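You operate a simulated robot arm through the tools that you are given. There is no shell and no other tool.

You are at the controls of a simulated robot arm. One attempt, no reset.

JOB
Move the OAK bundle to the bay of the half-laid pile and push the ROOT bundle up to the row.
Fine: loosen the thumb nut of that pile's green bar first, draw the bar back and leave the nut loose; the bay is the end by the grey rail, past the dark gap; the ROOT bundle slides; the other bundles stay.

The check looks at the end state, three seconds after you hand in, the way a careful person would. Anything else that was tipped, shoved, dropped, spilled or broken makes it a failure.

ROBOT AND FRAMES
A 7-joint arm with a two-finger parallel gripper, fixed in place. Base frame: the origin is on the floor under the middle of its stand, x ahead of it, y to its left, z up; the work surface is at about z = 700. Units: mm, rad, N and s.
It reaches about 1372 mm from its shoulder. Its first joint turns from -2.601 to 2.601 rad. Payload 3.43 kg.
Tool frame: the origin (TCP) lies between the finger pads and is the grasp point; the fingertips stand 30 mm ahead of it; z points along the fingers, y is the line along which they close. The gripper opens to 94 mm. The fingers are 28 mm wide and 10 mm thick; the gripper's body (50 by 96 mm) begins 55 mm behind the TCP.
Orientation is that of the tool frame in the base frame, as a unit quaternion [w, x, y, z]. With the fingers straight down and closing along the base's y, the tool's x points along the base's -x, its y along +y and its z along -z.

CONTROLS
- The arm moves only by the tool send_rows. Its argument "targets" is a list of rows, each a list of 7 numbers: the shift along the tool's x, y, z in units of 250 mm (1.0 is 250 mm), then the turn, a rotation vector about the tool's x, y, z in units of 120 degrees (1.0 is 120 degrees), then the closure, from 0 (fully open) to 1 (shut). In form: [[tx, ty, tz, rx, ry, rz, gripper], ...]. A call has 1 to 20 rows; each row is the pose to reach, as a shift and turn from the pose commanded when the call began, along the tool's axes at that moment. A call with a number of a shift or a turn outside -1 to 1 is refused whole. Each row takes 0.2 s and may step no farther than 50 mm and 0.15 rad from the row before; otherwise, or with a gripper value out of range, the whole call is refused. Where a pose cannot be reached the arm comes as near as it can. A force on the tool above 50 N (or 10 N above the force at the start of the call, whichever is more), or a blocked arm, ends the call early, and 0.2 s more pass. The fingers move at their own pace (about 45 mm/s each) and stop on an object; they squeeze with about 41 N. The grip force told is the motor's: it shows also when the fingers shut on nothing. Time passes only in rows, and 0.2 s behind the last, so rows that repeat a pose let the fingers close. The reply holds the time, the measured pose of the TCP, the force on the tool along the base axes, the opening and the grip force, in the units named above and with some noise, with the torque about the TCP (base axes, N m) and any sound that the robot's microphone picked up, and new pictures: "pictures" is both (left out), scene, wrist or none.
- Cameras (640 x 400 px; columns grow to the right, rows downward): "scene" is fixed at [49.9, -649.4, 1444.8]; the picture's right is [0.28, -0.96, 0.00], its down [-0.80, -0.23, -0.55] and it looks along [0.53, 0.15, -0.83] (base axes); focal length 282 px, centre (320, 200). "wrist" rides on the gripper at [76, 14, -102] in the tool frame; the picture's right is [-0.18, 0.98, 0.00], its down [-0.75, -0.14, -0.64] and it looks along [-0.63, -0.12, 0.77] (tool axes); focal length 243 px, centre (320, 200). There is no depth. A picture from a camera that has moved, and an enlarged one, comes with that camera's place and axes in the base frame and with its lens.
- inspect(camera, box): a new picture of the part [left, top, right, bottom] of that camera's present view, enlarged. It takes no simulated time.
- hand_in(): hands the job in; it is judged then, once.

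Places have to be worked out from the pictures, the camera data and where the tool is seen. Open the gripper and draw the arm clear of the work before you hand the job in, unless the task says otherwise.

The tools are called after "Request:" as a command line: name --pt "numbers of a row" for each row, then --argument value for the rest, lists and objects as JSON in quotes. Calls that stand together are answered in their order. send_rows: Moves the arm, as the interface text tells. Its arguments: {"type":"object","properties":{"targets":{"type":"array","items":{"type":"array","items":{"type":"number"}}},"pictures":{"type":"string","enum":["both","scene","wrist","none"]}},"required":["targets"]} The other tools are called the same way: inspect (camera, box) takes an enlarged picture of a part of a camera's view; hand_in () hands the job in.

At the start:

```text
time_s: 0.0
ee_pos: [517.5, -840.7, 1073.3]
orientation: [0.0, -0.001, 1.0, 0.0]
force: [0.4, 0.0, -0.4]
torque: [0.02, 0.01, -0.03]
gripper_width: 94.0
finger_force: 0.1
```

scene: 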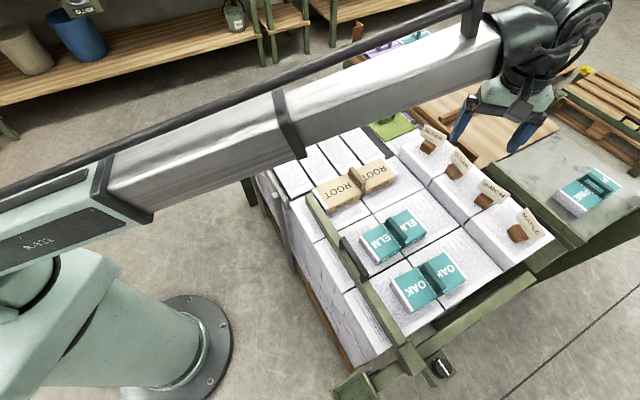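
wrist: 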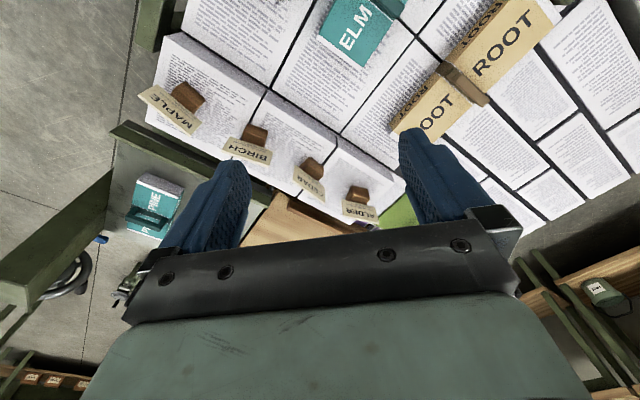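

The start pictures show a stack of paper with bundles (OAK, ELM, ROOT) and a green bar; I need a closer look before moving anything.

Request:
inspect --camera "scene" --box '[240, 120, 560, 400]'

Request:
inspect --camera "scene" --box '[320, 0, 640, 200]'

Request:
inspect --camera "wrist" --box '[100, 0, 640, 240]'

```text
1.43 times, centred on (400, 260) of scene
camera zoom: at [49.9, -649.4, 1444.8], right [0.28, -0.96, 0.0], down [-0.8, -0.23, -0.55], along [0.53, 0.15, -0.83], focal length 402 px, centre (206, 114)
```

zoom: 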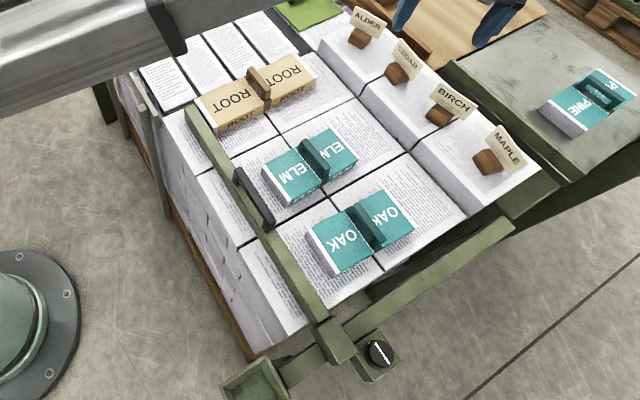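

```text
2.00 times, centred on (480, 100) of scene
camera zoom: at [49.9, -649.4, 1444.8], right [0.28, -0.96, 0.0], down [-0.8, -0.23, -0.55], along [0.53, 0.15, -0.83], focal length 563 px, centre (0, 400)
```

zoom: 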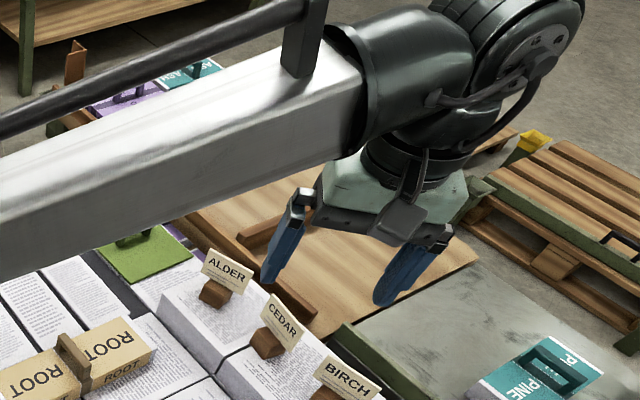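

```text
1.19 times, centred on (370, 120) of wrist
camera zoom: at [441.4, -826.3, 1176.1], right [0.18, 0.98, 0.0], down [0.75, -0.14, 0.64], along [0.63, -0.12, -0.77], focal length 288 px, centre (261, 295)
```

zoom: 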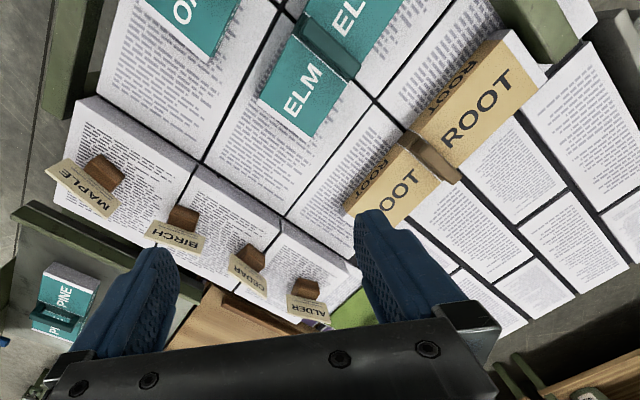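

The pile in front carries OAK, ELM and ROOT with the green bar and black nut, but the forearm hides part of the scene. I raise the tool to get a wider view.

Request:
send_rows --pt "0 0 -0.2 0 0 0 0" --pt "0 0 -0.4 0 0 0 0" --pt "0 0 -0.6 0 0 0 0" --pt "0 0 -0.8 0 0 0 0" --pictures "both"

```text
time_s: 1.0
ee_pos: [515.6, -842.7, 1266.6]
orientation: [0.004, 0.0, 1.0, -0.005]
force: [0.5, 0.0, 0.1]
torque: [-0.01, 0.01, 0.01]
gripper_width: 94.0
finger_force: 0.0
out of reach, approached as far as the arm can: row 4
camera wrist: at [439.8, -826.7, 1369.1], right [0.18, 0.98, -0.01], down [0.75, -0.13, 0.65], along [0.64, -0.13, -0.76], focal length 243 px, centre (320, 200)
```

scene: 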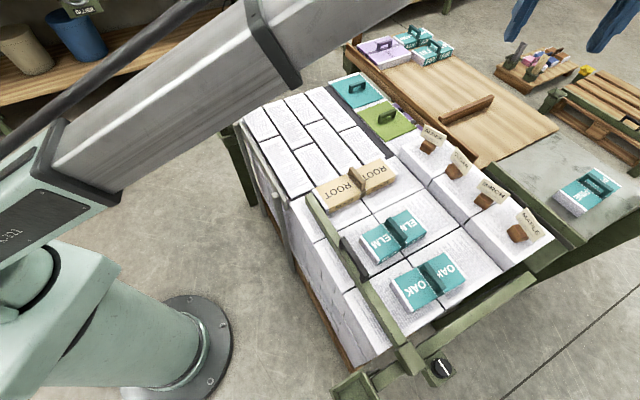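
wrist: 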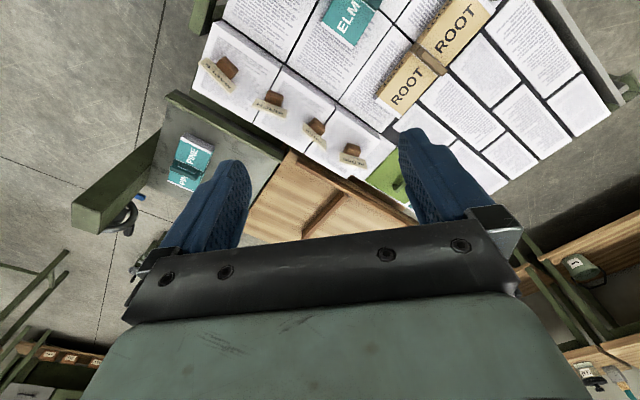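

The view is now clearer; I look closely at the piles in the scene picture.

Request:
inspect --camera "scene" --box '[220, 60, 420, 220]'

Request:
inspect --camera "scene" --box '[330, 10, 640, 200]'

Request:
inspect --camera "scene" --box '[320, 240, 560, 400]'

Request:
inspect --camera "scene" --box '[280, 140, 480, 280]'

```text
2.50 times, centred on (320, 140) of scene
camera zoom: at [49.9, -649.4, 1444.8], right [0.28, -0.96, 0.0], down [-0.8, -0.23, -0.55], along [0.53, 0.15, -0.83], focal length 704 px, centre (320, 350)
```

zoom: 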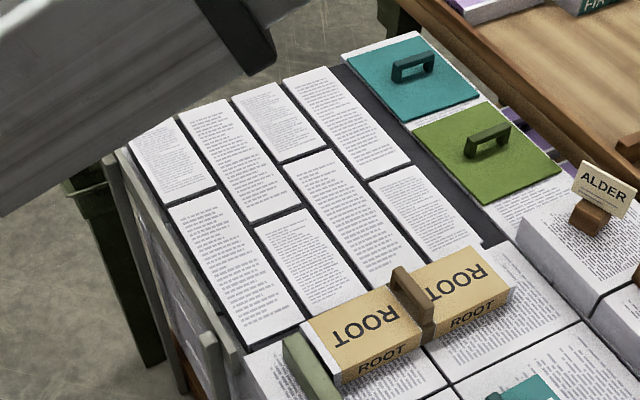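

```text
2.06 times, centred on (485, 105) of scene
camera zoom: at [49.9, -649.4, 1444.8], right [0.28, -0.96, 0.0], down [-0.8, -0.23, -0.55], along [0.53, 0.15, -0.83], focal length 582 px, centre (-21, 396)
```

zoom: 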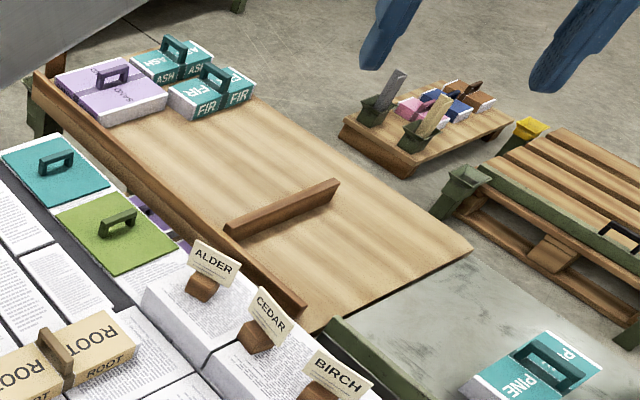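

```text
2.50 times, centred on (440, 320) of scene
camera zoom: at [49.9, -649.4, 1444.8], right [0.28, -0.96, 0.0], down [-0.8, -0.23, -0.55], along [0.53, 0.15, -0.83], focal length 704 px, centre (20, -100)
```

zoom: 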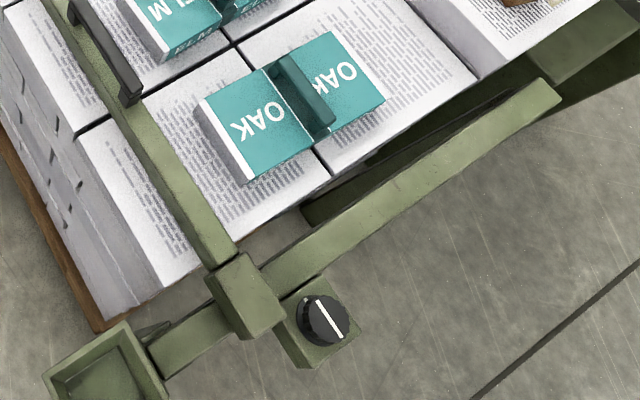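

```text
2.86 times, centred on (380, 210) of scene
camera zoom: at [49.9, -649.4, 1444.8], right [0.28, -0.96, 0.0], down [-0.8, -0.23, -0.55], along [0.53, 0.15, -0.83], focal length 805 px, centre (149, 171)
```

zoom: 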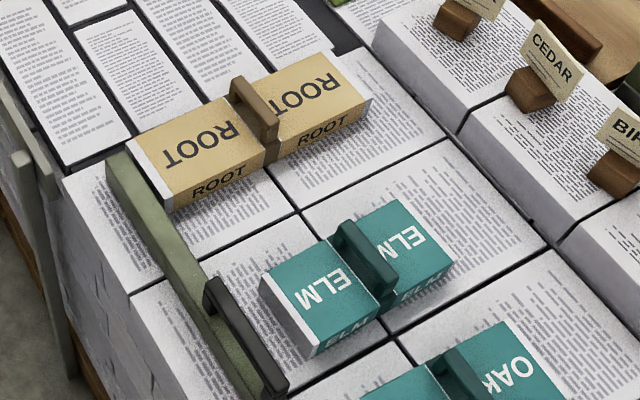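

The pile has a block of narrow reams at the left with a grey strip along it, and a dark gap by the teal and green boards. I move the tool toward the robot and left to view this side with the wrist camera.

Request:
send_rows --pt "0.1 0.125 0.05 0 0 0 0" --pt "0.2 0.25 0.1 0 0 0 0" --pt "0.3 0.375 0.15 0 0 0 0" --pt "0.4 0.5 0.2 0 0 0 0" --pt "0.5 0.625 0.25 0 0 0 0" --pt "0.6 0.75 0.3 0 0 0 0" --pt "0.7 0.875 0.35 0 0 0 0" --pt "0.8 1.0 0.4 0 0 0 0" --pictures "both"

```text
time_s: 2.8
ee_pos: [328.5, -606.6, 1139.1]
orientation: [0.007, -0.001, 1.0, -0.016]
force: [-0.6, -0.6, -0.4]
torque: [0.03, -0.04, 0.03]
gripper_width: 94.0
finger_force: 0.1
out of reach, approached as far as the arm can: row 1, 2, 3, 4, 5, 6, 7, 8
camera wrist: at [251.0, -589.2, 1239.4], right [0.18, 0.98, -0.03], down [0.74, -0.12, 0.66], along [0.64, -0.14, -0.75], focal length 243 px, centre (320, 200)
```

scene: 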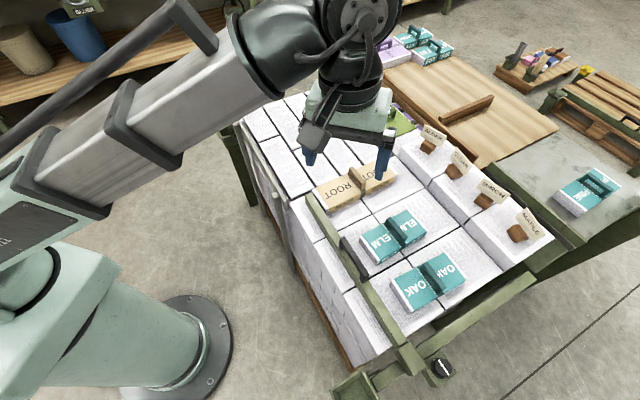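
wrist: 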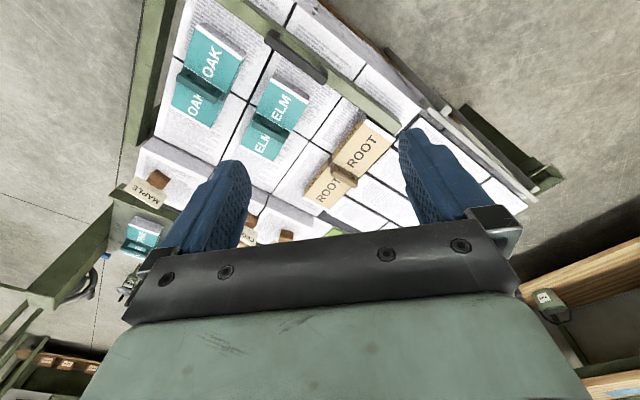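

The arm reported "out of reach" on the way; I hold still once to see whether it settles at the commanded pose.

Request:
send_rows --pt "0 0 0 0 0 0 0" --pt "0 0 0 0 0 0 0" --pictures "none"

Request:
inspect --camera "wrist" --box '[120, 0, 560, 250]'

```text
time_s: 3.4
ee_pos: [328.6, -608.4, 1139.3]
orientation: [0.007, 0.001, 1.0, -0.015]
force: [-0.2, -0.3, 0.6]
torque: [0.01, 0.0, 0.0]
gripper_width: 94.1
finger_force: 0.1
```

```text
1.45 times, centred on (340, 125) of wrist
camera zoom: at [251.3, -589.6, 1239.6], right [0.18, 0.98, -0.03], down [0.74, -0.12, 0.66], along [0.64, -0.14, -0.75], focal length 353 px, centre (291, 309)
```

zoom: 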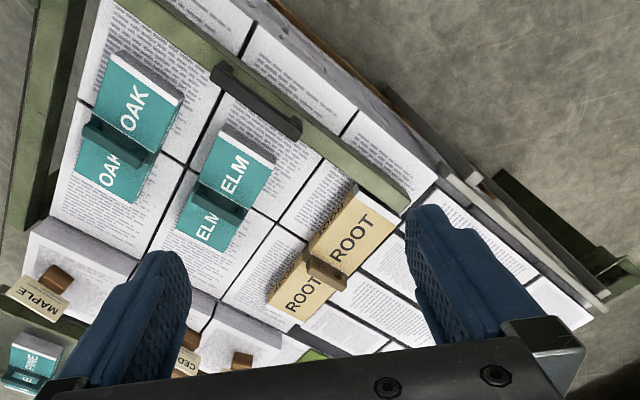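

I zoom the scene camera on several small regions to read the layout: the far end of the pile, the grey rail side, the ALDER–MAPLE row, the nut, and the tables behind.

Request:
inspect --camera "scene" --box '[230, 80, 330, 240]'

Request:
inspect --camera "scene" --box '[400, 110, 560, 250]'

Request:
inspect --camera "scene" --box '[360, 30, 500, 120]'

Request:
inspect --camera "scene" --box '[490, 40, 640, 250]'

Request:
inspect --camera "scene" --box '[400, 330, 480, 400]'

```text
2.50 times, centred on (280, 160) of scene
camera zoom: at [49.9, -649.4, 1444.8], right [0.28, -0.96, 0.0], down [-0.8, -0.23, -0.55], along [0.53, 0.15, -0.83], focal length 704 px, centre (420, 300)
```

zoom: 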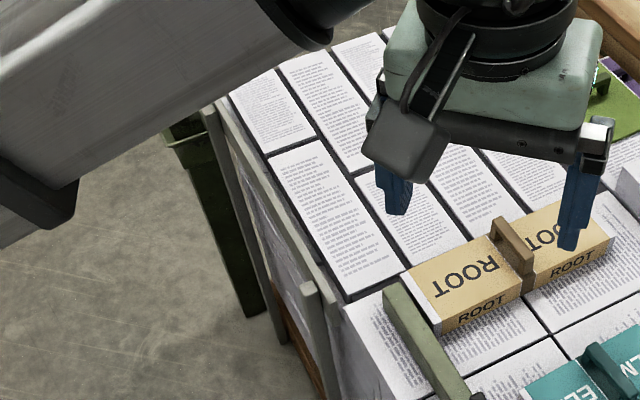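

```text
2.86 times, centred on (480, 180) of scene
camera zoom: at [49.9, -649.4, 1444.8], right [0.28, -0.96, 0.0], down [-0.8, -0.23, -0.55], along [0.53, 0.15, -0.83], focal length 805 px, centre (-137, 257)
```

zoom: 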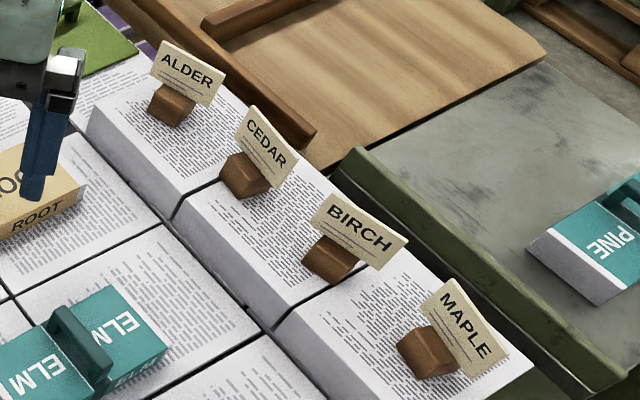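

```text
4.44 times, centred on (430, 75) of scene
camera zoom: at [49.9, -649.4, 1444.8], right [0.28, -0.96, 0.0], down [-0.8, -0.23, -0.55], along [0.53, 0.15, -0.83], focal length 1252 px, centre (-169, 756)
```

zoom: 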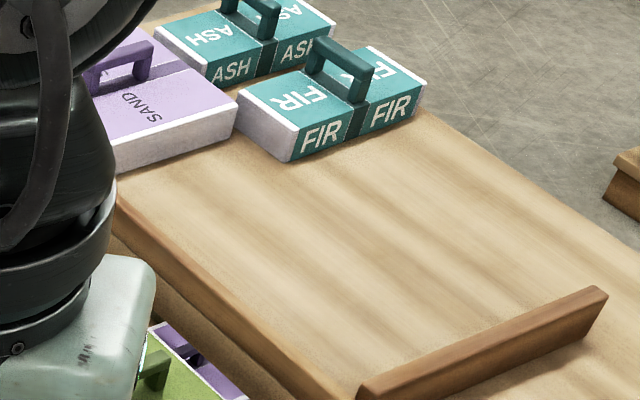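

```text
1.90 times, centred on (565, 145) of scene
camera zoom: at [49.9, -649.4, 1444.8], right [0.28, -0.96, 0.0], down [-0.8, -0.23, -0.55], along [0.53, 0.15, -0.83], focal length 536 px, centre (-147, 305)
```

zoom: 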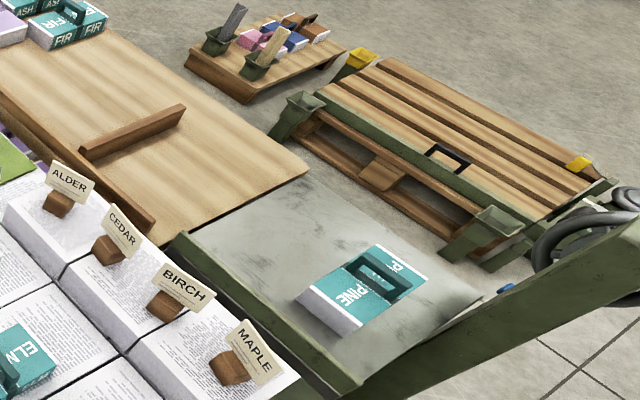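

```text
5.71 times, centred on (440, 365) of scene
camera zoom: at [49.9, -649.4, 1444.8], right [0.28, -0.96, 0.0], down [-0.8, -0.23, -0.55], along [0.53, 0.15, -0.83], focal length 1610 px, centre (-366, -743)
```

zoom: 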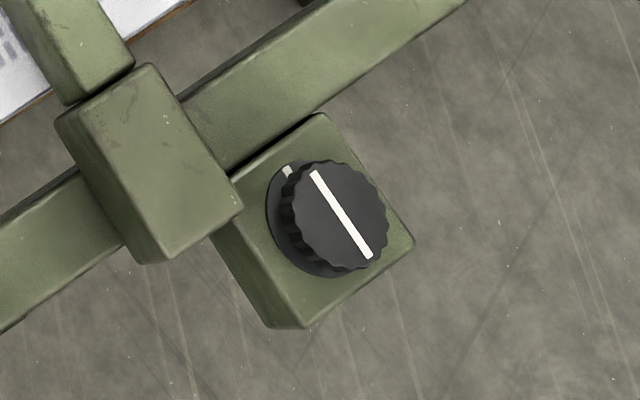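

The nut is a vertical knob with a white mark at the bar's carriage. I now back off toward the robot and turn the wrist about 45° so the wrist camera faces the pile squarely.

Request:
send_rows --pt "0.07 0.12 0 0 0 0.0625 0" --pt "0.14 0.24 0 0 0 0.125 0" --pt "0.21 0.36 0 0 0 0.1875 0" --pt "0.28 0.48 0 0 0 0.25 0" --pt "0.35 0.6 0 0 0 0.3125 0" --pt "0.4 0.72 0 0 0 0.375 0" --pictures "both"

```text
time_s: 4.5
ee_pos: [265.3, -511.4, 1073.4]
orientation: [0.011, 0.281, 0.96, -0.014]
force: [2.0, -1.4, -3.9]
torque: [-0.1, 0.12, -0.11]
gripper_width: 93.9
finger_force: 0.1
out of reach, approached as far as the arm can: row 1, 2, 3, 4, 5
stopped in row 5: the force on the tool passed its limit at 62 N (the readings are from after the stop); the commanded pose is now the measured one
camera wrist: at [207.8, -455.4, 1174.0], right [0.69, 0.73, -0.01], down [0.55, -0.5, 0.67], along [0.48, -0.46, -0.75], focal length 243 px, centre (320, 200)
```

scene: 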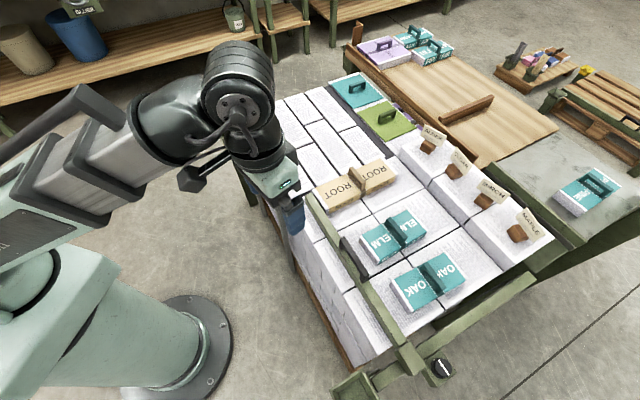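
wrist: 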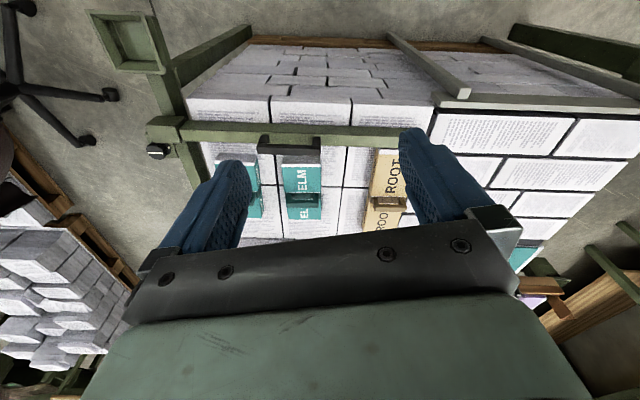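

The wrist view shows another pile at the lower left, outside the scene camera's view; the call stopped on a force, probably the arm being folded too tightly. I zoom in on that other pile before moving.

Request:
inspect --camera "wrist" --box '[0, 150, 240, 400]'

Request:
inspect --camera "wrist" --box '[80, 0, 440, 240]'

Request:
inspect --camera "wrist" --box '[380, 0, 640, 340]'

```text
1.60 times, centred on (120, 275) of wrist
camera zoom: at [207.8, -455.4, 1174.0], right [0.69, 0.73, -0.01], down [0.55, -0.5, 0.67], along [0.48, -0.46, -0.75], focal length 388 px, centre (640, 80)
```

zoom: 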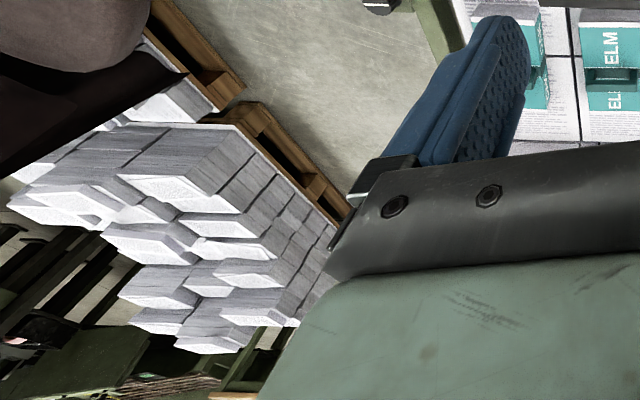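

```text
1.67 times, centred on (260, 120) of wrist
camera zoom: at [207.8, -455.4, 1174.0], right [0.69, 0.73, -0.01], down [0.55, -0.5, 0.67], along [0.48, -0.46, -0.75], focal length 404 px, centre (420, 333)
```

zoom: 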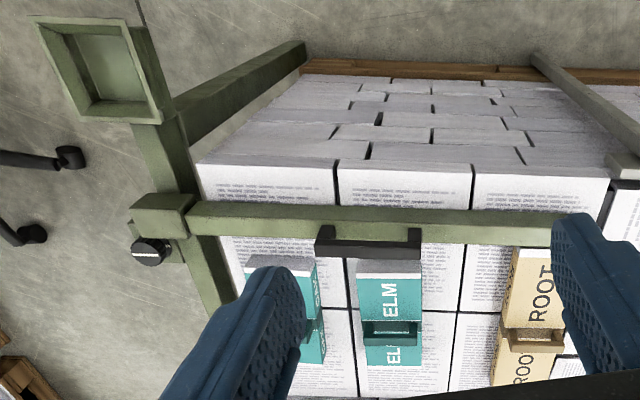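

```text
1.18 times, centred on (510, 170) of wrist
camera zoom: at [207.8, -455.4, 1174.0], right [0.69, 0.73, -0.01], down [0.55, -0.5, 0.67], along [0.48, -0.46, -0.75], focal length 285 px, centre (96, 235)
```

zoom: 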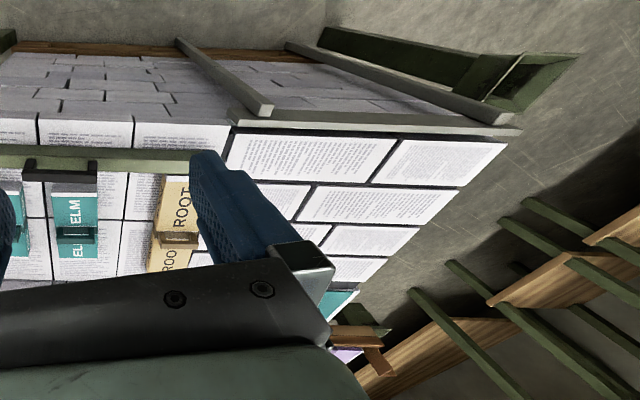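

The second pile in that direction looks like background stock. I move outward and to the left to look down on the narrow-ream block, the grey rail and the dark gap.

Request:
send_rows --pt "-0.08 0.1 -0.04 0 0 0 0" --pt "-0.18 0.22 -0.09 0 0 -0.02 0" --pt "-0.28 0.34 -0.13 0 0 -0.04 0" --pt "-0.38 0.47 -0.17 0 0 -0.06 0" --pt "-0.48 0.6 -0.22 0 0 -0.08 0" --pt "-0.57 0.73 -0.27 0 0 -0.1 0" --pt "-0.663 0.856 -0.308 0 0 -0.125 0" --pictures "both"

```text
time_s: 4.9
ee_pos: [286.7, -507.5, 1082.3]
orientation: [0.016, 0.276, 0.961, -0.017]
force: [5.5, -2.0, -7.1]
torque: [-0.16, 0.24, -0.19]
gripper_width: 94.0
finger_force: 0.0
stopped in row 1: the force on the tool passed its limit at 62 N (the readings are from after the stop); the commanded pose is now the measured one
camera wrist: at [227.3, -449.9, 1180.0], right [0.68, 0.73, -0.02], down [0.55, -0.49, 0.67], along [0.49, -0.47, -0.74], focal length 243 px, centre (320, 200)
```

scene: 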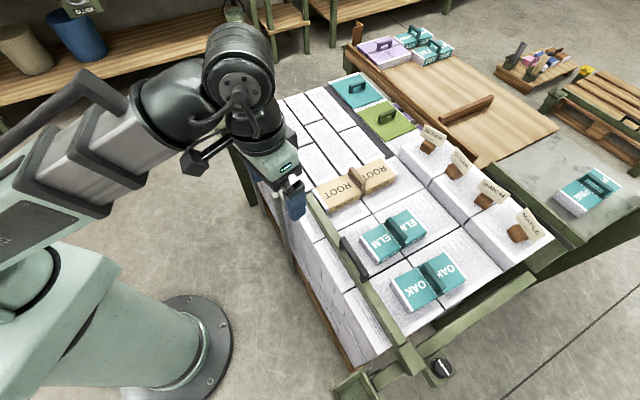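
wrist: 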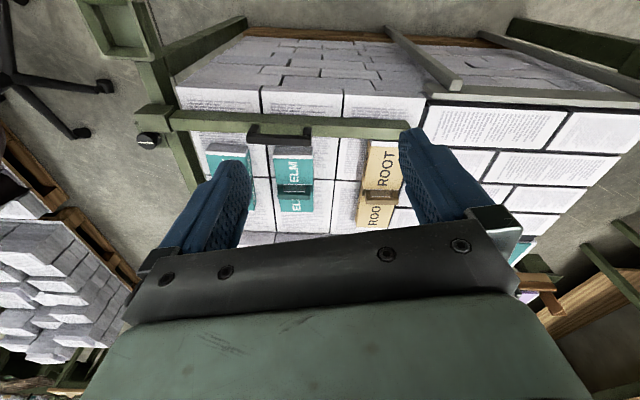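

Again a force stop on the first step, so the arm is probably near a folded singular pose. I move out with small slow steps, outward and up.

Request:
send_rows --pt "-0.03 0.0 0 0 0 0 0" --pt "-0.07 0.0 0 0 0 0 0" --pt "-0.12 0.0 0 0 0 0 0" --pt "-0.18 0.0 0 0 0 0 0" --pt "-0.25 0.0 0 0 0 0 0" --pt "-0.33 0 0 0 0 0 0" --pt "-0.41 0 0 0 0 0 0" --pt "-0.5 0 0 0 0 0 0" --pictures "none"

```text
time_s: 6.7
ee_pos: [392.8, -571.8, 1087.1]
orientation: [0.015, 0.276, 0.961, -0.016]
force: [0.4, 0.3, -0.5]
torque: [0.05, -0.02, 0.0]
gripper_width: 94.2
finger_force: 0.1
```

That went smoothly with no force. Now I shift along to look over the narrow-ream block.

Request:
send_rows --pt "-0.03 0.1 -0.02 0 0 0 0" --pt "-0.07 0.25 -0.05 0 0 -0.02 0" --pt "-0.11 0.4 -0.08 0 0 -0.05 0" --pt "-0.15 0.55 -0.11 0 0 -0.08 0" --pt "-0.2 0.7 -0.14 0 0 -0.11 0" --pt "-0.244 0.87 -0.172 0 0 -0.14 0" --pictures "both"

```text
time_s: 8.1
ee_pos: [559.2, -419.7, 1123.3]
orientation: [0.014, 0.132, 0.991, -0.019]
force: [21.2, -3.7, -33.5]
torque: [-1.22, 0.23, -0.82]
gripper_width: 93.9
finger_force: 0.0
camera wrist: at [486.2, -381.4, 1223.1], right [0.44, 0.9, -0.03], down [0.68, -0.31, 0.67], along [0.59, -0.31, -0.74], focal length 243 px, centre (320, 200)
```

scene: 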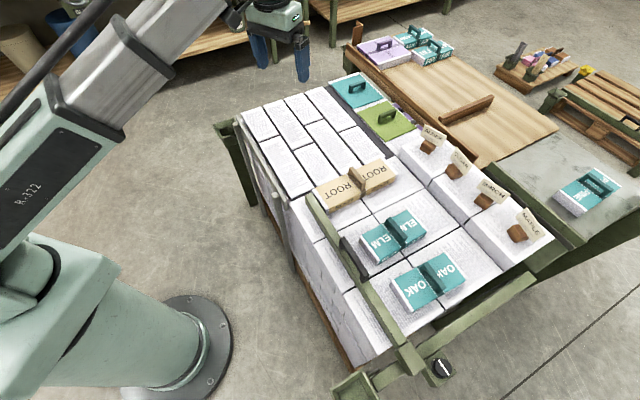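
wrist: 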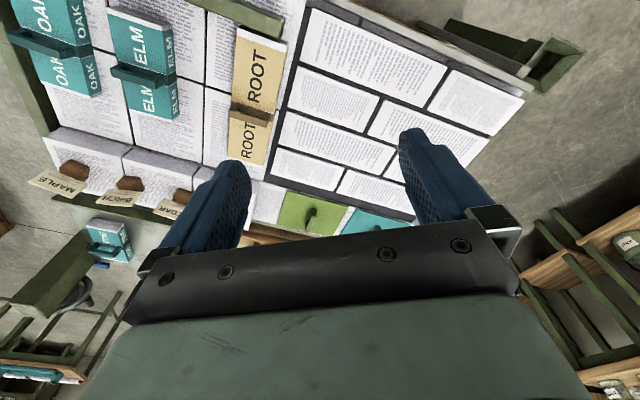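

This view shows the narrow-ream block well; the force reading is odd in free air, so I hold still once to see whether it fades, and zoom the view.

Request:
send_rows --pt "0 0 0 0 0 0 0" --pt "0 0 0 0 0 0 0" --pictures "none"

Request:
inspect --camera "wrist" --box '[200, 0, 600, 250]'

Request:
inspect --camera "wrist" --box '[0, 0, 300, 250]'

```text
time_s: 8.7
ee_pos: [557.7, -419.1, 1123.4]
orientation: [0.014, 0.132, 0.991, -0.019]
force: [20.0, -7.4, -43.1]
torque: [-1.15, -0.57, -0.43]
gripper_width: 93.8
finger_force: 0.1
```

```text
1.60 times, centred on (400, 125) of wrist
camera zoom: at [485.9, -381.6, 1223.0], right [0.44, 0.9, -0.03], down [0.68, -0.31, 0.67], along [0.59, -0.31, -0.74], focal length 388 px, centre (192, 320)
```

zoom: 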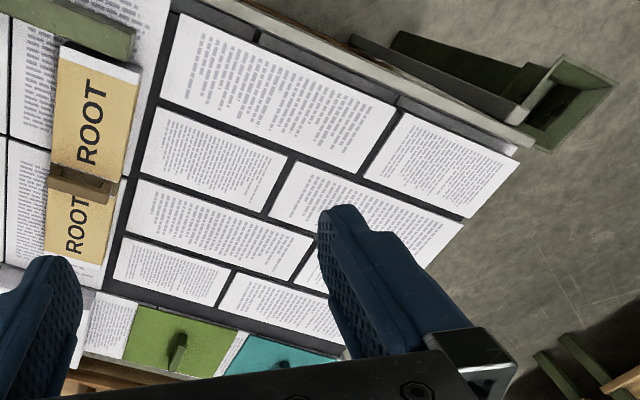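

```text
1.60 times, centred on (150, 125) of wrist
camera zoom: at [485.9, -381.6, 1223.0], right [0.44, 0.9, -0.03], down [0.68, -0.31, 0.67], along [0.59, -0.31, -0.74], focal length 388 px, centre (592, 320)
```

zoom: 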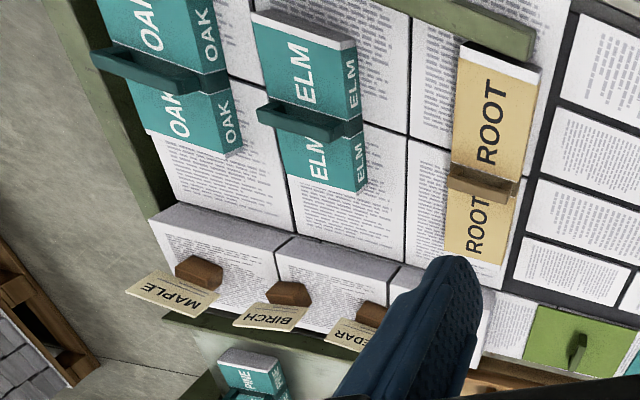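

The force reading of about 45 N persists although nothing is near the fingers, so the hand is probably touching the arm itself in this folded pose. I move radially outward and check that the force goes away.

Request:
send_rows --pt "-0.05 0.0 0 0 0 0 0" --pt "-0.12 0.0 0 0 0 0 0" --pt "-0.22 0.0 0 0 0 0 0" --pt "-0.32 0.0 0 0 0 0 0" --pt "-0.42 0 0 0 0 0 0" --pt "-0.52 0 0 0 0 0 0" --pictures "scene"

```text
time_s: 10.1
ee_pos: [684.1, -452.9, 1127.6]
orientation: [0.012, 0.133, 0.991, -0.019]
force: [0.9, 0.0, 0.2]
torque: [-0.02, -0.01, 0.02]
gripper_width: 94.0
finger_force: 0.1
```

scene: 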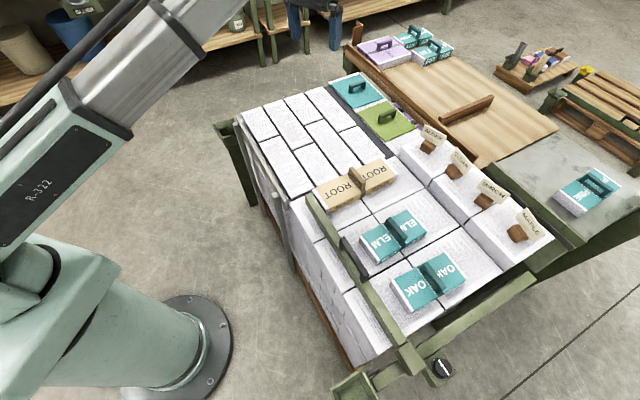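

The force is gone, and the scene view of the pile is now unobstructed. I zoom in on the pile's left half and the area beyond.

Request:
inspect --camera "scene" --box '[205, 60, 435, 205]'

Request:
inspect --camera "scene" --box '[205, 100, 305, 240]'

Request:
inspect --camera "scene" --box '[330, 65, 450, 165]'

```text
2.76 times, centred on (320, 132) of scene
camera zoom: at [49.9, -649.4, 1444.8], right [0.28, -0.96, 0.0], down [-0.8, -0.23, -0.55], along [0.53, 0.15, -0.83], focal length 777 px, centre (320, 386)
```

zoom: 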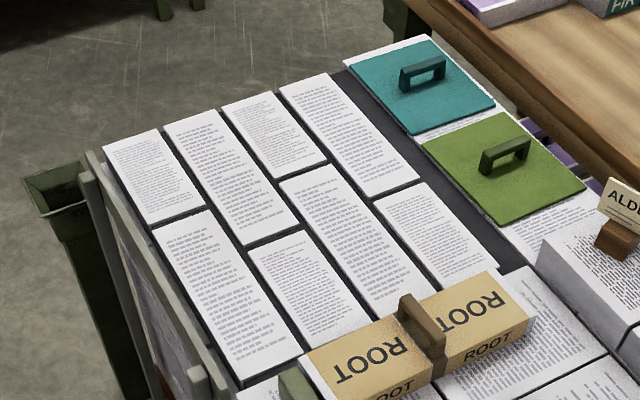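

```text
2.86 times, centred on (255, 170) of scene
camera zoom: at [49.9, -649.4, 1444.8], right [0.28, -0.96, 0.0], down [-0.8, -0.23, -0.55], along [0.53, 0.15, -0.83], focal length 805 px, centre (506, 286)
```

zoom: 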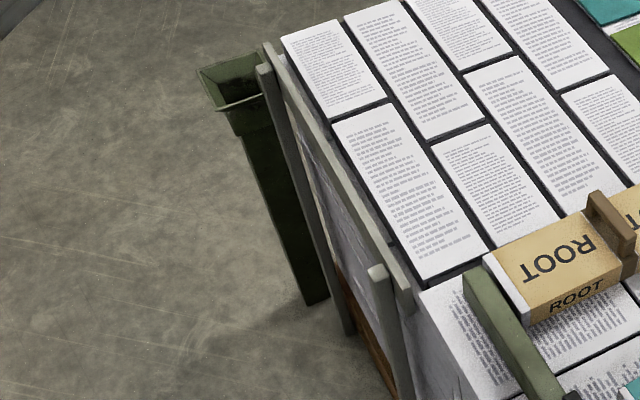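

```text
4.00 times, centred on (390, 115) of scene
camera zoom: at [49.9, -649.4, 1444.8], right [0.28, -0.96, 0.0], down [-0.8, -0.23, -0.55], along [0.53, 0.15, -0.83], focal length 1127 px, centre (40, 540)
```

zoom: 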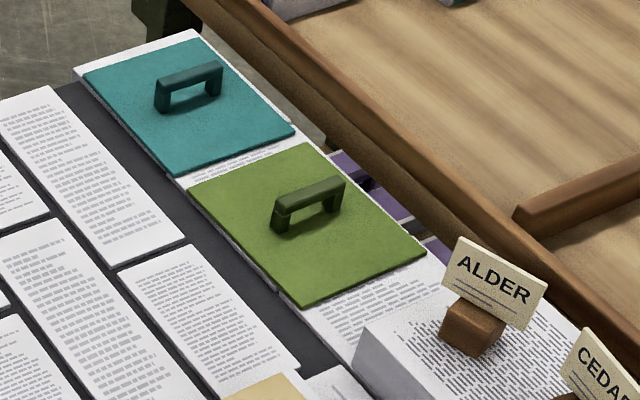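

I see no second green bar here so far. Before deciding on the bay I look to the robot's left, to make sure there is no other pile there: I turn the wrist counter-clockwise and shift left.

Request:
send_rows --pt "0.02 0.09 0 0 0 -0.06 0" --pt "0.04 0.19 0 0 0 -0.12 0" --pt "0.07 0.29 0 0 0 -0.18 0" --pt "0.1 0.39 0 0 0 -0.24 0" --pt "0.13 0.49 0 0 0 -0.3 0" --pt "0.16 0.59 0 0 0 -0.36 0" --pt "0.19 0.69 0 0 0 -0.42 0" --pt "0.22 0.79 0 0 0 -0.48 0" --pt "0.24 0.88 0 0 0 -0.54 0" --pt "0.262 0.965 0 0 0 -0.6 0" --pictures "both"

```text
time_s: 12.3
ee_pos: [683.1, -203.4, 1119.9]
orientation: [-0.001, -0.476, 0.879, -0.022]
force: [0.0, -0.5, 0.8]
torque: [0.02, 0.01, 0.0]
gripper_width: 93.9
finger_force: 0.0
camera wrist: at [627.7, -255.3, 1223.2], right [-0.72, 0.69, -0.04], down [0.52, 0.58, 0.63], along [0.46, 0.43, -0.78], focal length 243 px, centre (320, 200)
```

scene: 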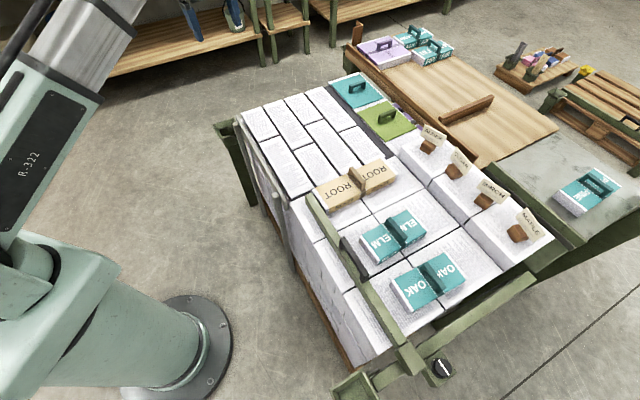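
wrist: 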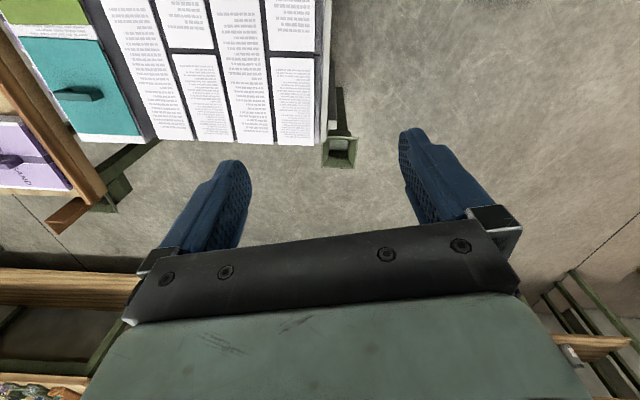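

To the left there is only floor and a shelf so far. I turn further to look at the robot's left side.

Request:
send_rows --pt "0.03 0.09 0 0 0 -0.06 0" --pt "0.06 0.19 0 0 0 -0.12 0" --pt "0.09 0.29 0 0 0 -0.18 0" --pt "0.12 0.39 0 0 0 -0.24 0" --pt "0.15 0.49 0 0 0 -0.3 0" --pt "0.15 0.59 0 0 0 -0.36 0" --pt "0.15 0.69 0 0 0 -0.42 0" --pt "0.15 0.79 0 0 0 -0.48 0" --pt "0.15 0.88 0 0 0 -0.54 0" --pt "0.15 0.965 0 0 0 -0.6 0" --pictures "wrist"

```text
time_s: 14.5
ee_pos: [511.4, -116.5, 1051.4]
orientation: [0.011, 0.902, -0.431, 0.033]
force: [0.0, -0.3, -0.2]
torque: [-0.03, -0.01, -0.02]
gripper_width: 93.9
finger_force: 0.0
out of reach, approached as far as the arm can: row 2, 3, 4, 5, 6, 7, 8, 9, 10
camera wrist: at [542.0, -179.7, 1159.1], right [-0.88, -0.47, -0.02], down [-0.39, 0.7, 0.59], along [-0.27, 0.53, -0.81], focal length 243 px, centre (320, 200)
```

wrist: 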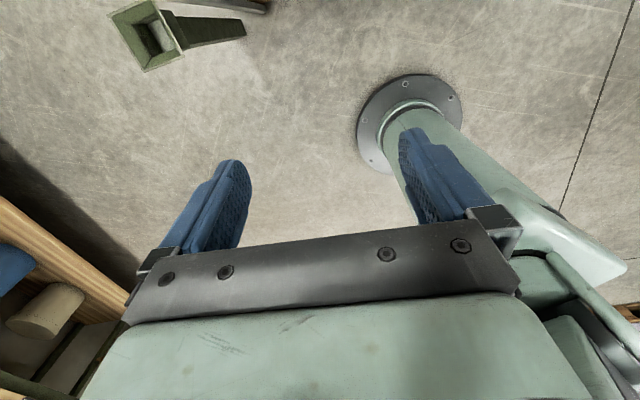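

There is nothing on the left within reach except floor and a shelf, so the pile in front is the one meant. The bar lies right against ROOT's near end, the tall flagged row (ALDER–MAPLE) is opposite, and the grey rail bounds the narrow-ream end past the dark gap. I turn back toward the pile.

Request:
send_rows --pt "0.07 -0.03 -0.03 0 0 0.06 0" --pt "0.14 -0.06 -0.06 0 0 0.12 0" --pt "0.21 -0.09 -0.09 0 0 0.18 0" --pt "0.28 -0.12 -0.12 0 0 0.24 0" --pt "0.35 -0.15 -0.15 0 0 0.3 0" --pt "0.42 -0.19 -0.17 0 0 0.36 0" --pt "0.49 -0.22 -0.2 0 0 0.42 0" --pt "0.56 -0.25 -0.23 0 0 0.48 0" --pt "0.63 -0.28 -0.26 0 0 0.54 0" --pt "0.7 -0.31 -0.28 0 0 0.6 0" --pictures "none"

```text
time_s: 16.7
ee_pos: [677.6, -203.2, 1128.2]
orientation: [-0.001, -0.475, 0.88, -0.021]
force: [0.4, -0.6, -0.8]
torque: [0.03, 0.0, 0.01]
gripper_width: 94.3
finger_force: 0.1
out of reach, approached as far as the arm can: row 1, 2, 3, 4
```

I turn the wrist clockwise about 100° and move back over the ROOT / narrow-ream boundary, a bit lower.

Request:
send_rows --pt "0.08 -0.04 0.03 0 0 0.07 0" --pt "0.16 -0.08 0.06 0 0 0.14 0" --pt "0.24 -0.12 0.09 0 0 0.21 0" --pt "0.32 -0.16 0.12 0 0 0.28 0" --pt "0.4 -0.2 0.16 0 0 0.35 0" --pt "0.48 -0.24 0.2 0 0 0.42 0" --pt "0.56 -0.28 0.24 0 0 0.49 0" --pt "0.64 -0.32 0.28 0 0 0.56 0" --pt "0.72 -0.36 0.32 0 0 0.63 0" --pt "0.8 -0.4 0.36 0 0 0.7 0" --pt "0.88 -0.44 0.4 0 0 0.77 0" --pt "0.96 -0.48 0.45 0 0 0.84 0" --pictures "both"

```text
time_s: 19.3
ee_pos: [648.4, -472.8, 1024.4]
orientation: [0.016, 0.376, 0.926, -0.015]
force: [0.7, -0.4, 0.6]
torque: [0.0, 0.0, 0.03]
gripper_width: 94.0
finger_force: 0.0
camera wrist: at [601.5, -404.2, 1123.3], right [0.82, 0.58, -0.01], down [0.43, -0.6, 0.67], along [0.38, -0.55, -0.74], focal length 243 px, centre (320, 200)
```

scene: 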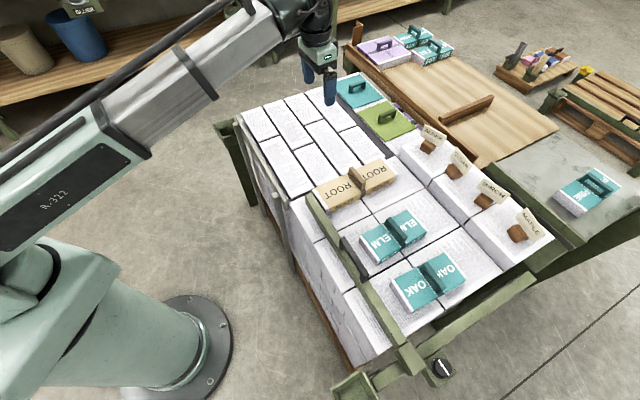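
wrist: 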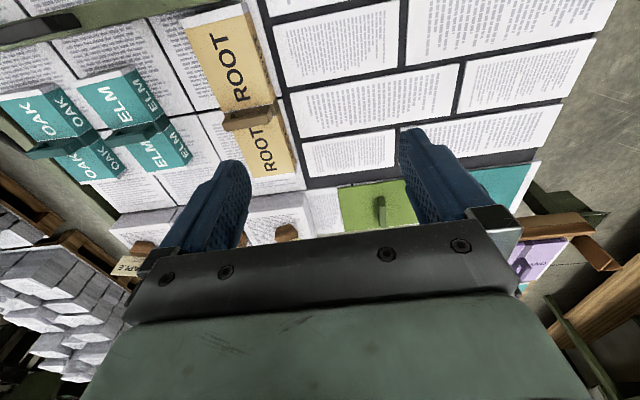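

I zoom the wrist view on the gap between ROOT's block and the narrow reams and on the far side to judge heights.

Request:
inspect --camera "wrist" --box '[160, 0, 420, 180]'

Request:
inspect --camera "wrist" --box '[250, 100, 560, 260]'

Request:
inspect --camera "wrist" --box '[0, 0, 240, 250]'

```text
2.22 times, centred on (290, 90) of wrist
camera zoom: at [601.5, -404.2, 1123.3], right [0.82, 0.58, -0.01], down [0.43, -0.6, 0.67], along [0.38, -0.55, -0.74], focal length 539 px, centre (387, 444)
```

zoom: 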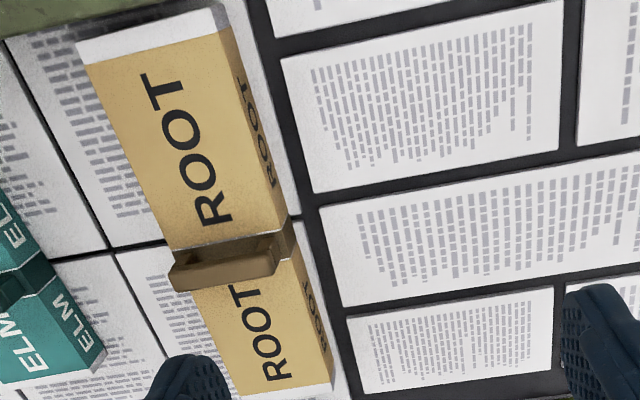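

```text
2.06 times, centred on (405, 180) of wrist
camera zoom: at [601.5, -404.2, 1123.3], right [0.82, 0.58, -0.01], down [0.43, -0.6, 0.67], along [0.38, -0.55, -0.74], focal length 501 px, centre (144, 241)
```

zoom: 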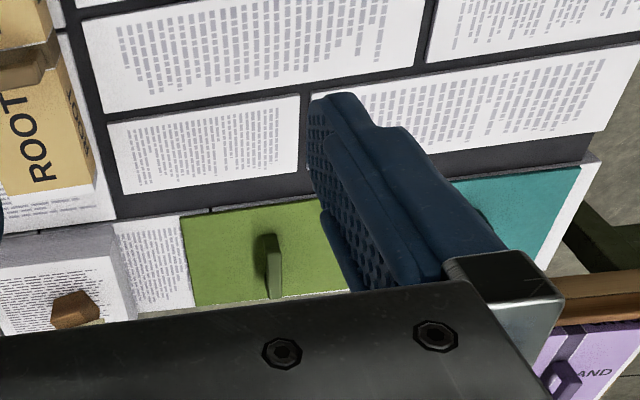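

```text
1.60 times, centred on (120, 125) of wrist
camera zoom: at [601.5, -404.2, 1123.3], right [0.82, 0.58, -0.01], down [0.43, -0.6, 0.67], along [0.38, -0.55, -0.74], focal length 388 px, centre (640, 320)
```

zoom: 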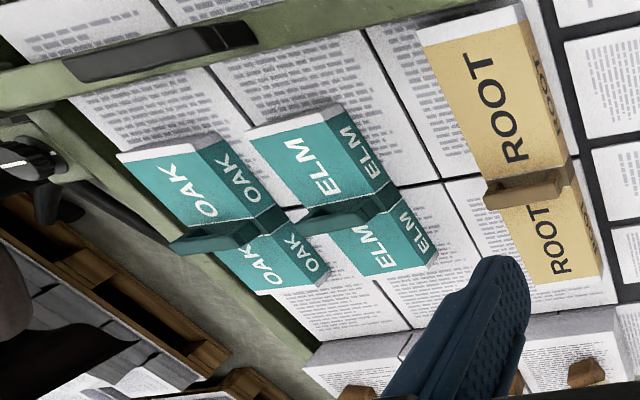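

The heights look flush; the bay is the narrow-ream end beside the grey rail. Now I travel high toward the thumb nut and level the tool at the same time.

Request:
send_rows --pt "0.0 -0.1 0 -0.003 0.008 0 0" --pt "0.02 -0.28 0 -0.0077 0.0195 0 0" --pt "0.04 -0.46 0 -0.0077 0.0195 0 0" --pt "0.06 -0.64 0 -0.0077 0.0195 0 0" --pt "0.08 -0.82 0 -0.0077 0.0195 0 0" --pt "0.1 -1.0 0 -0.0077 0.0195 0 0" --pictures "none"

Request:
send_rows --pt "0.01 -0.1 0 0 0 0 0" --pt "0.02 -0.28 0.02 0 0 0 0" --pt "0.03 -0.46 0.06 0 0 0 0" --pt "0.04 -0.64 0.1 0 0 0 0" --pt "0.05 -0.82 0.14 0 0 0 0" --pt "0.05 -1.0 0.18 0 0 0 0" --pictures "both"

```text
time_s: 20.7
ee_pos: [454.8, -637.3, 1031.0]
orientation: [-0.001, 0.374, 0.927, 0.0]
force: [0.2, 0.5, 0.0]
torque: [-0.02, 0.0, 0.0]
gripper_width: 94.3
finger_force: 0.1
```

```text
time_s: 22.1
ee_pos: [272.6, -809.4, 983.8]
orientation: [0.0, 0.374, 0.927, 0.0]
force: [-0.1, 0.6, 0.0]
torque: [-0.04, 0.0, -0.02]
gripper_width: 94.0
finger_force: 0.0
camera wrist: at [228.5, -745.7, 1087.2], right [0.82, 0.58, 0.0], down [0.44, -0.62, 0.64], along [0.37, -0.52, -0.77], focal length 243 px, centre (320, 200)
```

scene: 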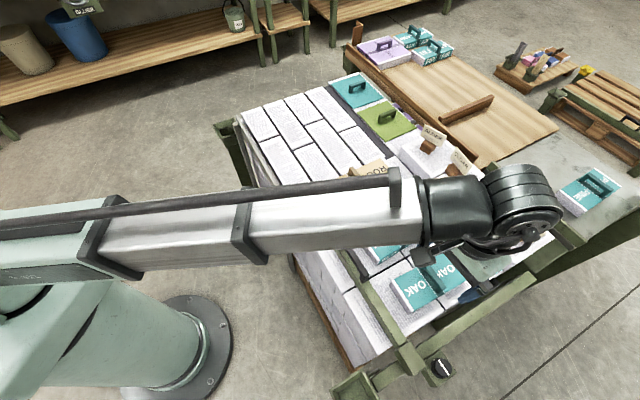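
wrist: 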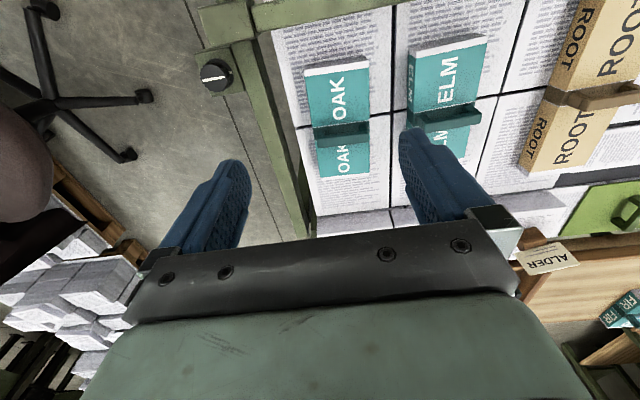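

The tool is level now. Combining both cameras I judge the nut to be at about (158, -895, 735); I move to above it and look.

Request:
send_rows --pt "0.02 -0.14 0.1 0 0 0 0" --pt "0.04 -0.28 0.22 0 0 0 0" --pt "0.06 -0.42 0.34 0 0 0 0" --pt "0.098 -0.558 0.44 0 0 0 0" --pt "0.098 -0.558 0.5 0 0 0 0" --pictures "both"

```text
time_s: 23.3
ee_pos: [159.4, -888.6, 860.5]
orientation: [0.001, 0.375, 0.927, 0.0]
force: [-0.6, 0.1, 0.3]
torque: [0.02, 0.02, 0.0]
gripper_width: 93.9
finger_force: 0.1
camera wrist: at [114.2, -825.1, 962.1], right [0.82, 0.58, 0.0], down [0.44, -0.63, 0.64], along [0.37, -0.52, -0.77], focal length 243 px, centre (320, 200)
```

scene: 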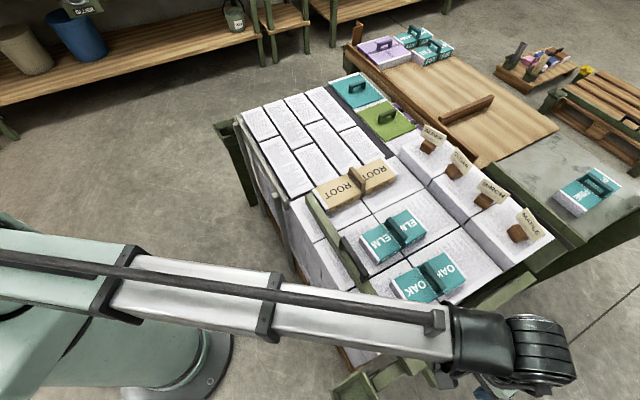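
wrist: 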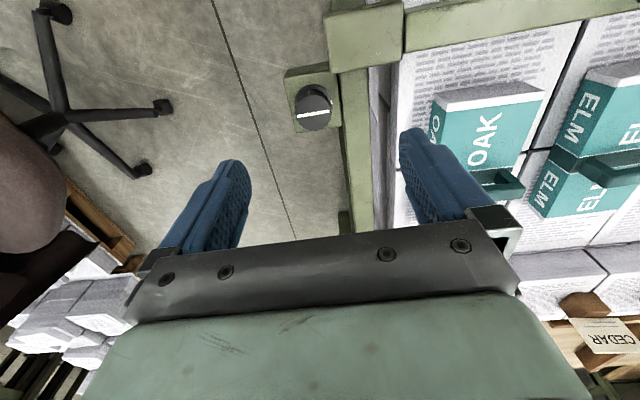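

The nut is visible between the fingers' gap, slightly ahead; triangulation gives about (157, -896, 725). I zoom in on it.

Request:
inspect --camera "wrist" --box '[240, 40, 420, 190]'

Request:
inspect --camera "scene" --box '[340, 330, 500, 400]'

```text
2.67 times, centred on (330, 115) of wrist
camera zoom: at [114.2, -825.1, 962.1], right [0.82, 0.58, 0.0], down [0.44, -0.63, 0.64], along [0.37, -0.52, -0.77], focal length 647 px, centre (293, 427)
```

zoom: 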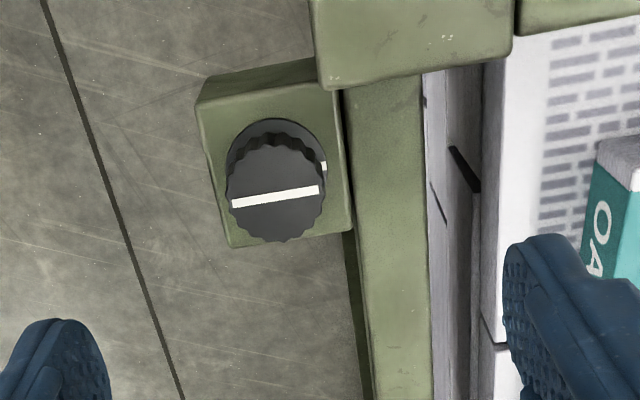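

```text
4.00 times, centred on (420, 365) of scene
camera zoom: at [49.9, -649.4, 1444.8], right [0.28, -0.96, 0.0], down [-0.8, -0.23, -0.55], along [0.53, 0.15, -0.83], focal length 1127 px, centre (-80, -460)
```

zoom: 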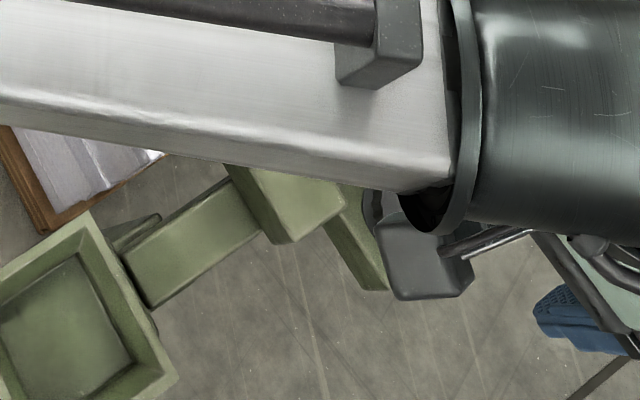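

The nut is a ~35 mm knob on a block beside the rail, with the rail close on its right. Fingers must straddle it along the rail direction, so I turn the wrist 90° counter-clockwise above it and align with the nut.

Request:
send_rows --pt "0 0 0 0 0 -0.068 0" --pt "0 0 0 0 0 -0.136 0" --pt "0 0 0 0 0 -0.204 0" --pt "0 0 0 0 0 -0.272 0" --pt "0 0 0 0 0 -0.34 0" --pt "0 0 0 0 0 -0.408 0" --pt "0 0 0 0 0 -0.476 0" --pt "0 0 0 0 0 -0.544 0" --pt "0 0 0 0 0 -0.612 0" --pt "0 0 0 0 0 -0.68 0" --pt "0 0 0 0 0 -0.75 0" --pictures "wrist"

```text
time_s: 25.7
ee_pos: [159.3, -890.4, 856.3]
orientation: [0.0, -0.391, 0.92, 0.0]
force: [-0.6, 0.2, -0.5]
torque: [-0.03, -0.01, -0.01]
gripper_width: 94.0
finger_force: 0.1
camera wrist: at [95.9, -934.5, 959.2], right [-0.58, 0.81, 0.0], down [0.62, 0.45, 0.64], along [0.52, 0.37, -0.77], focal length 243 px, centre (320, 200)
```

wrist: 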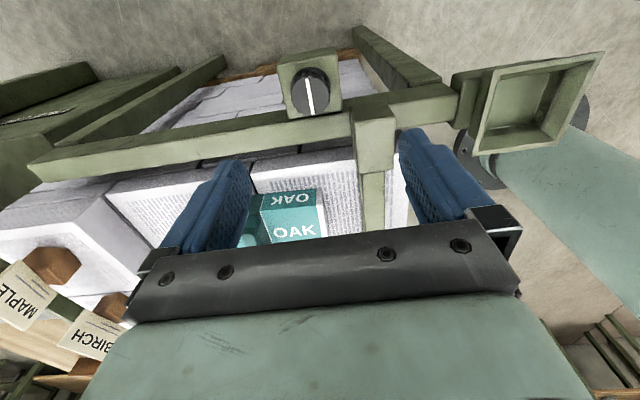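

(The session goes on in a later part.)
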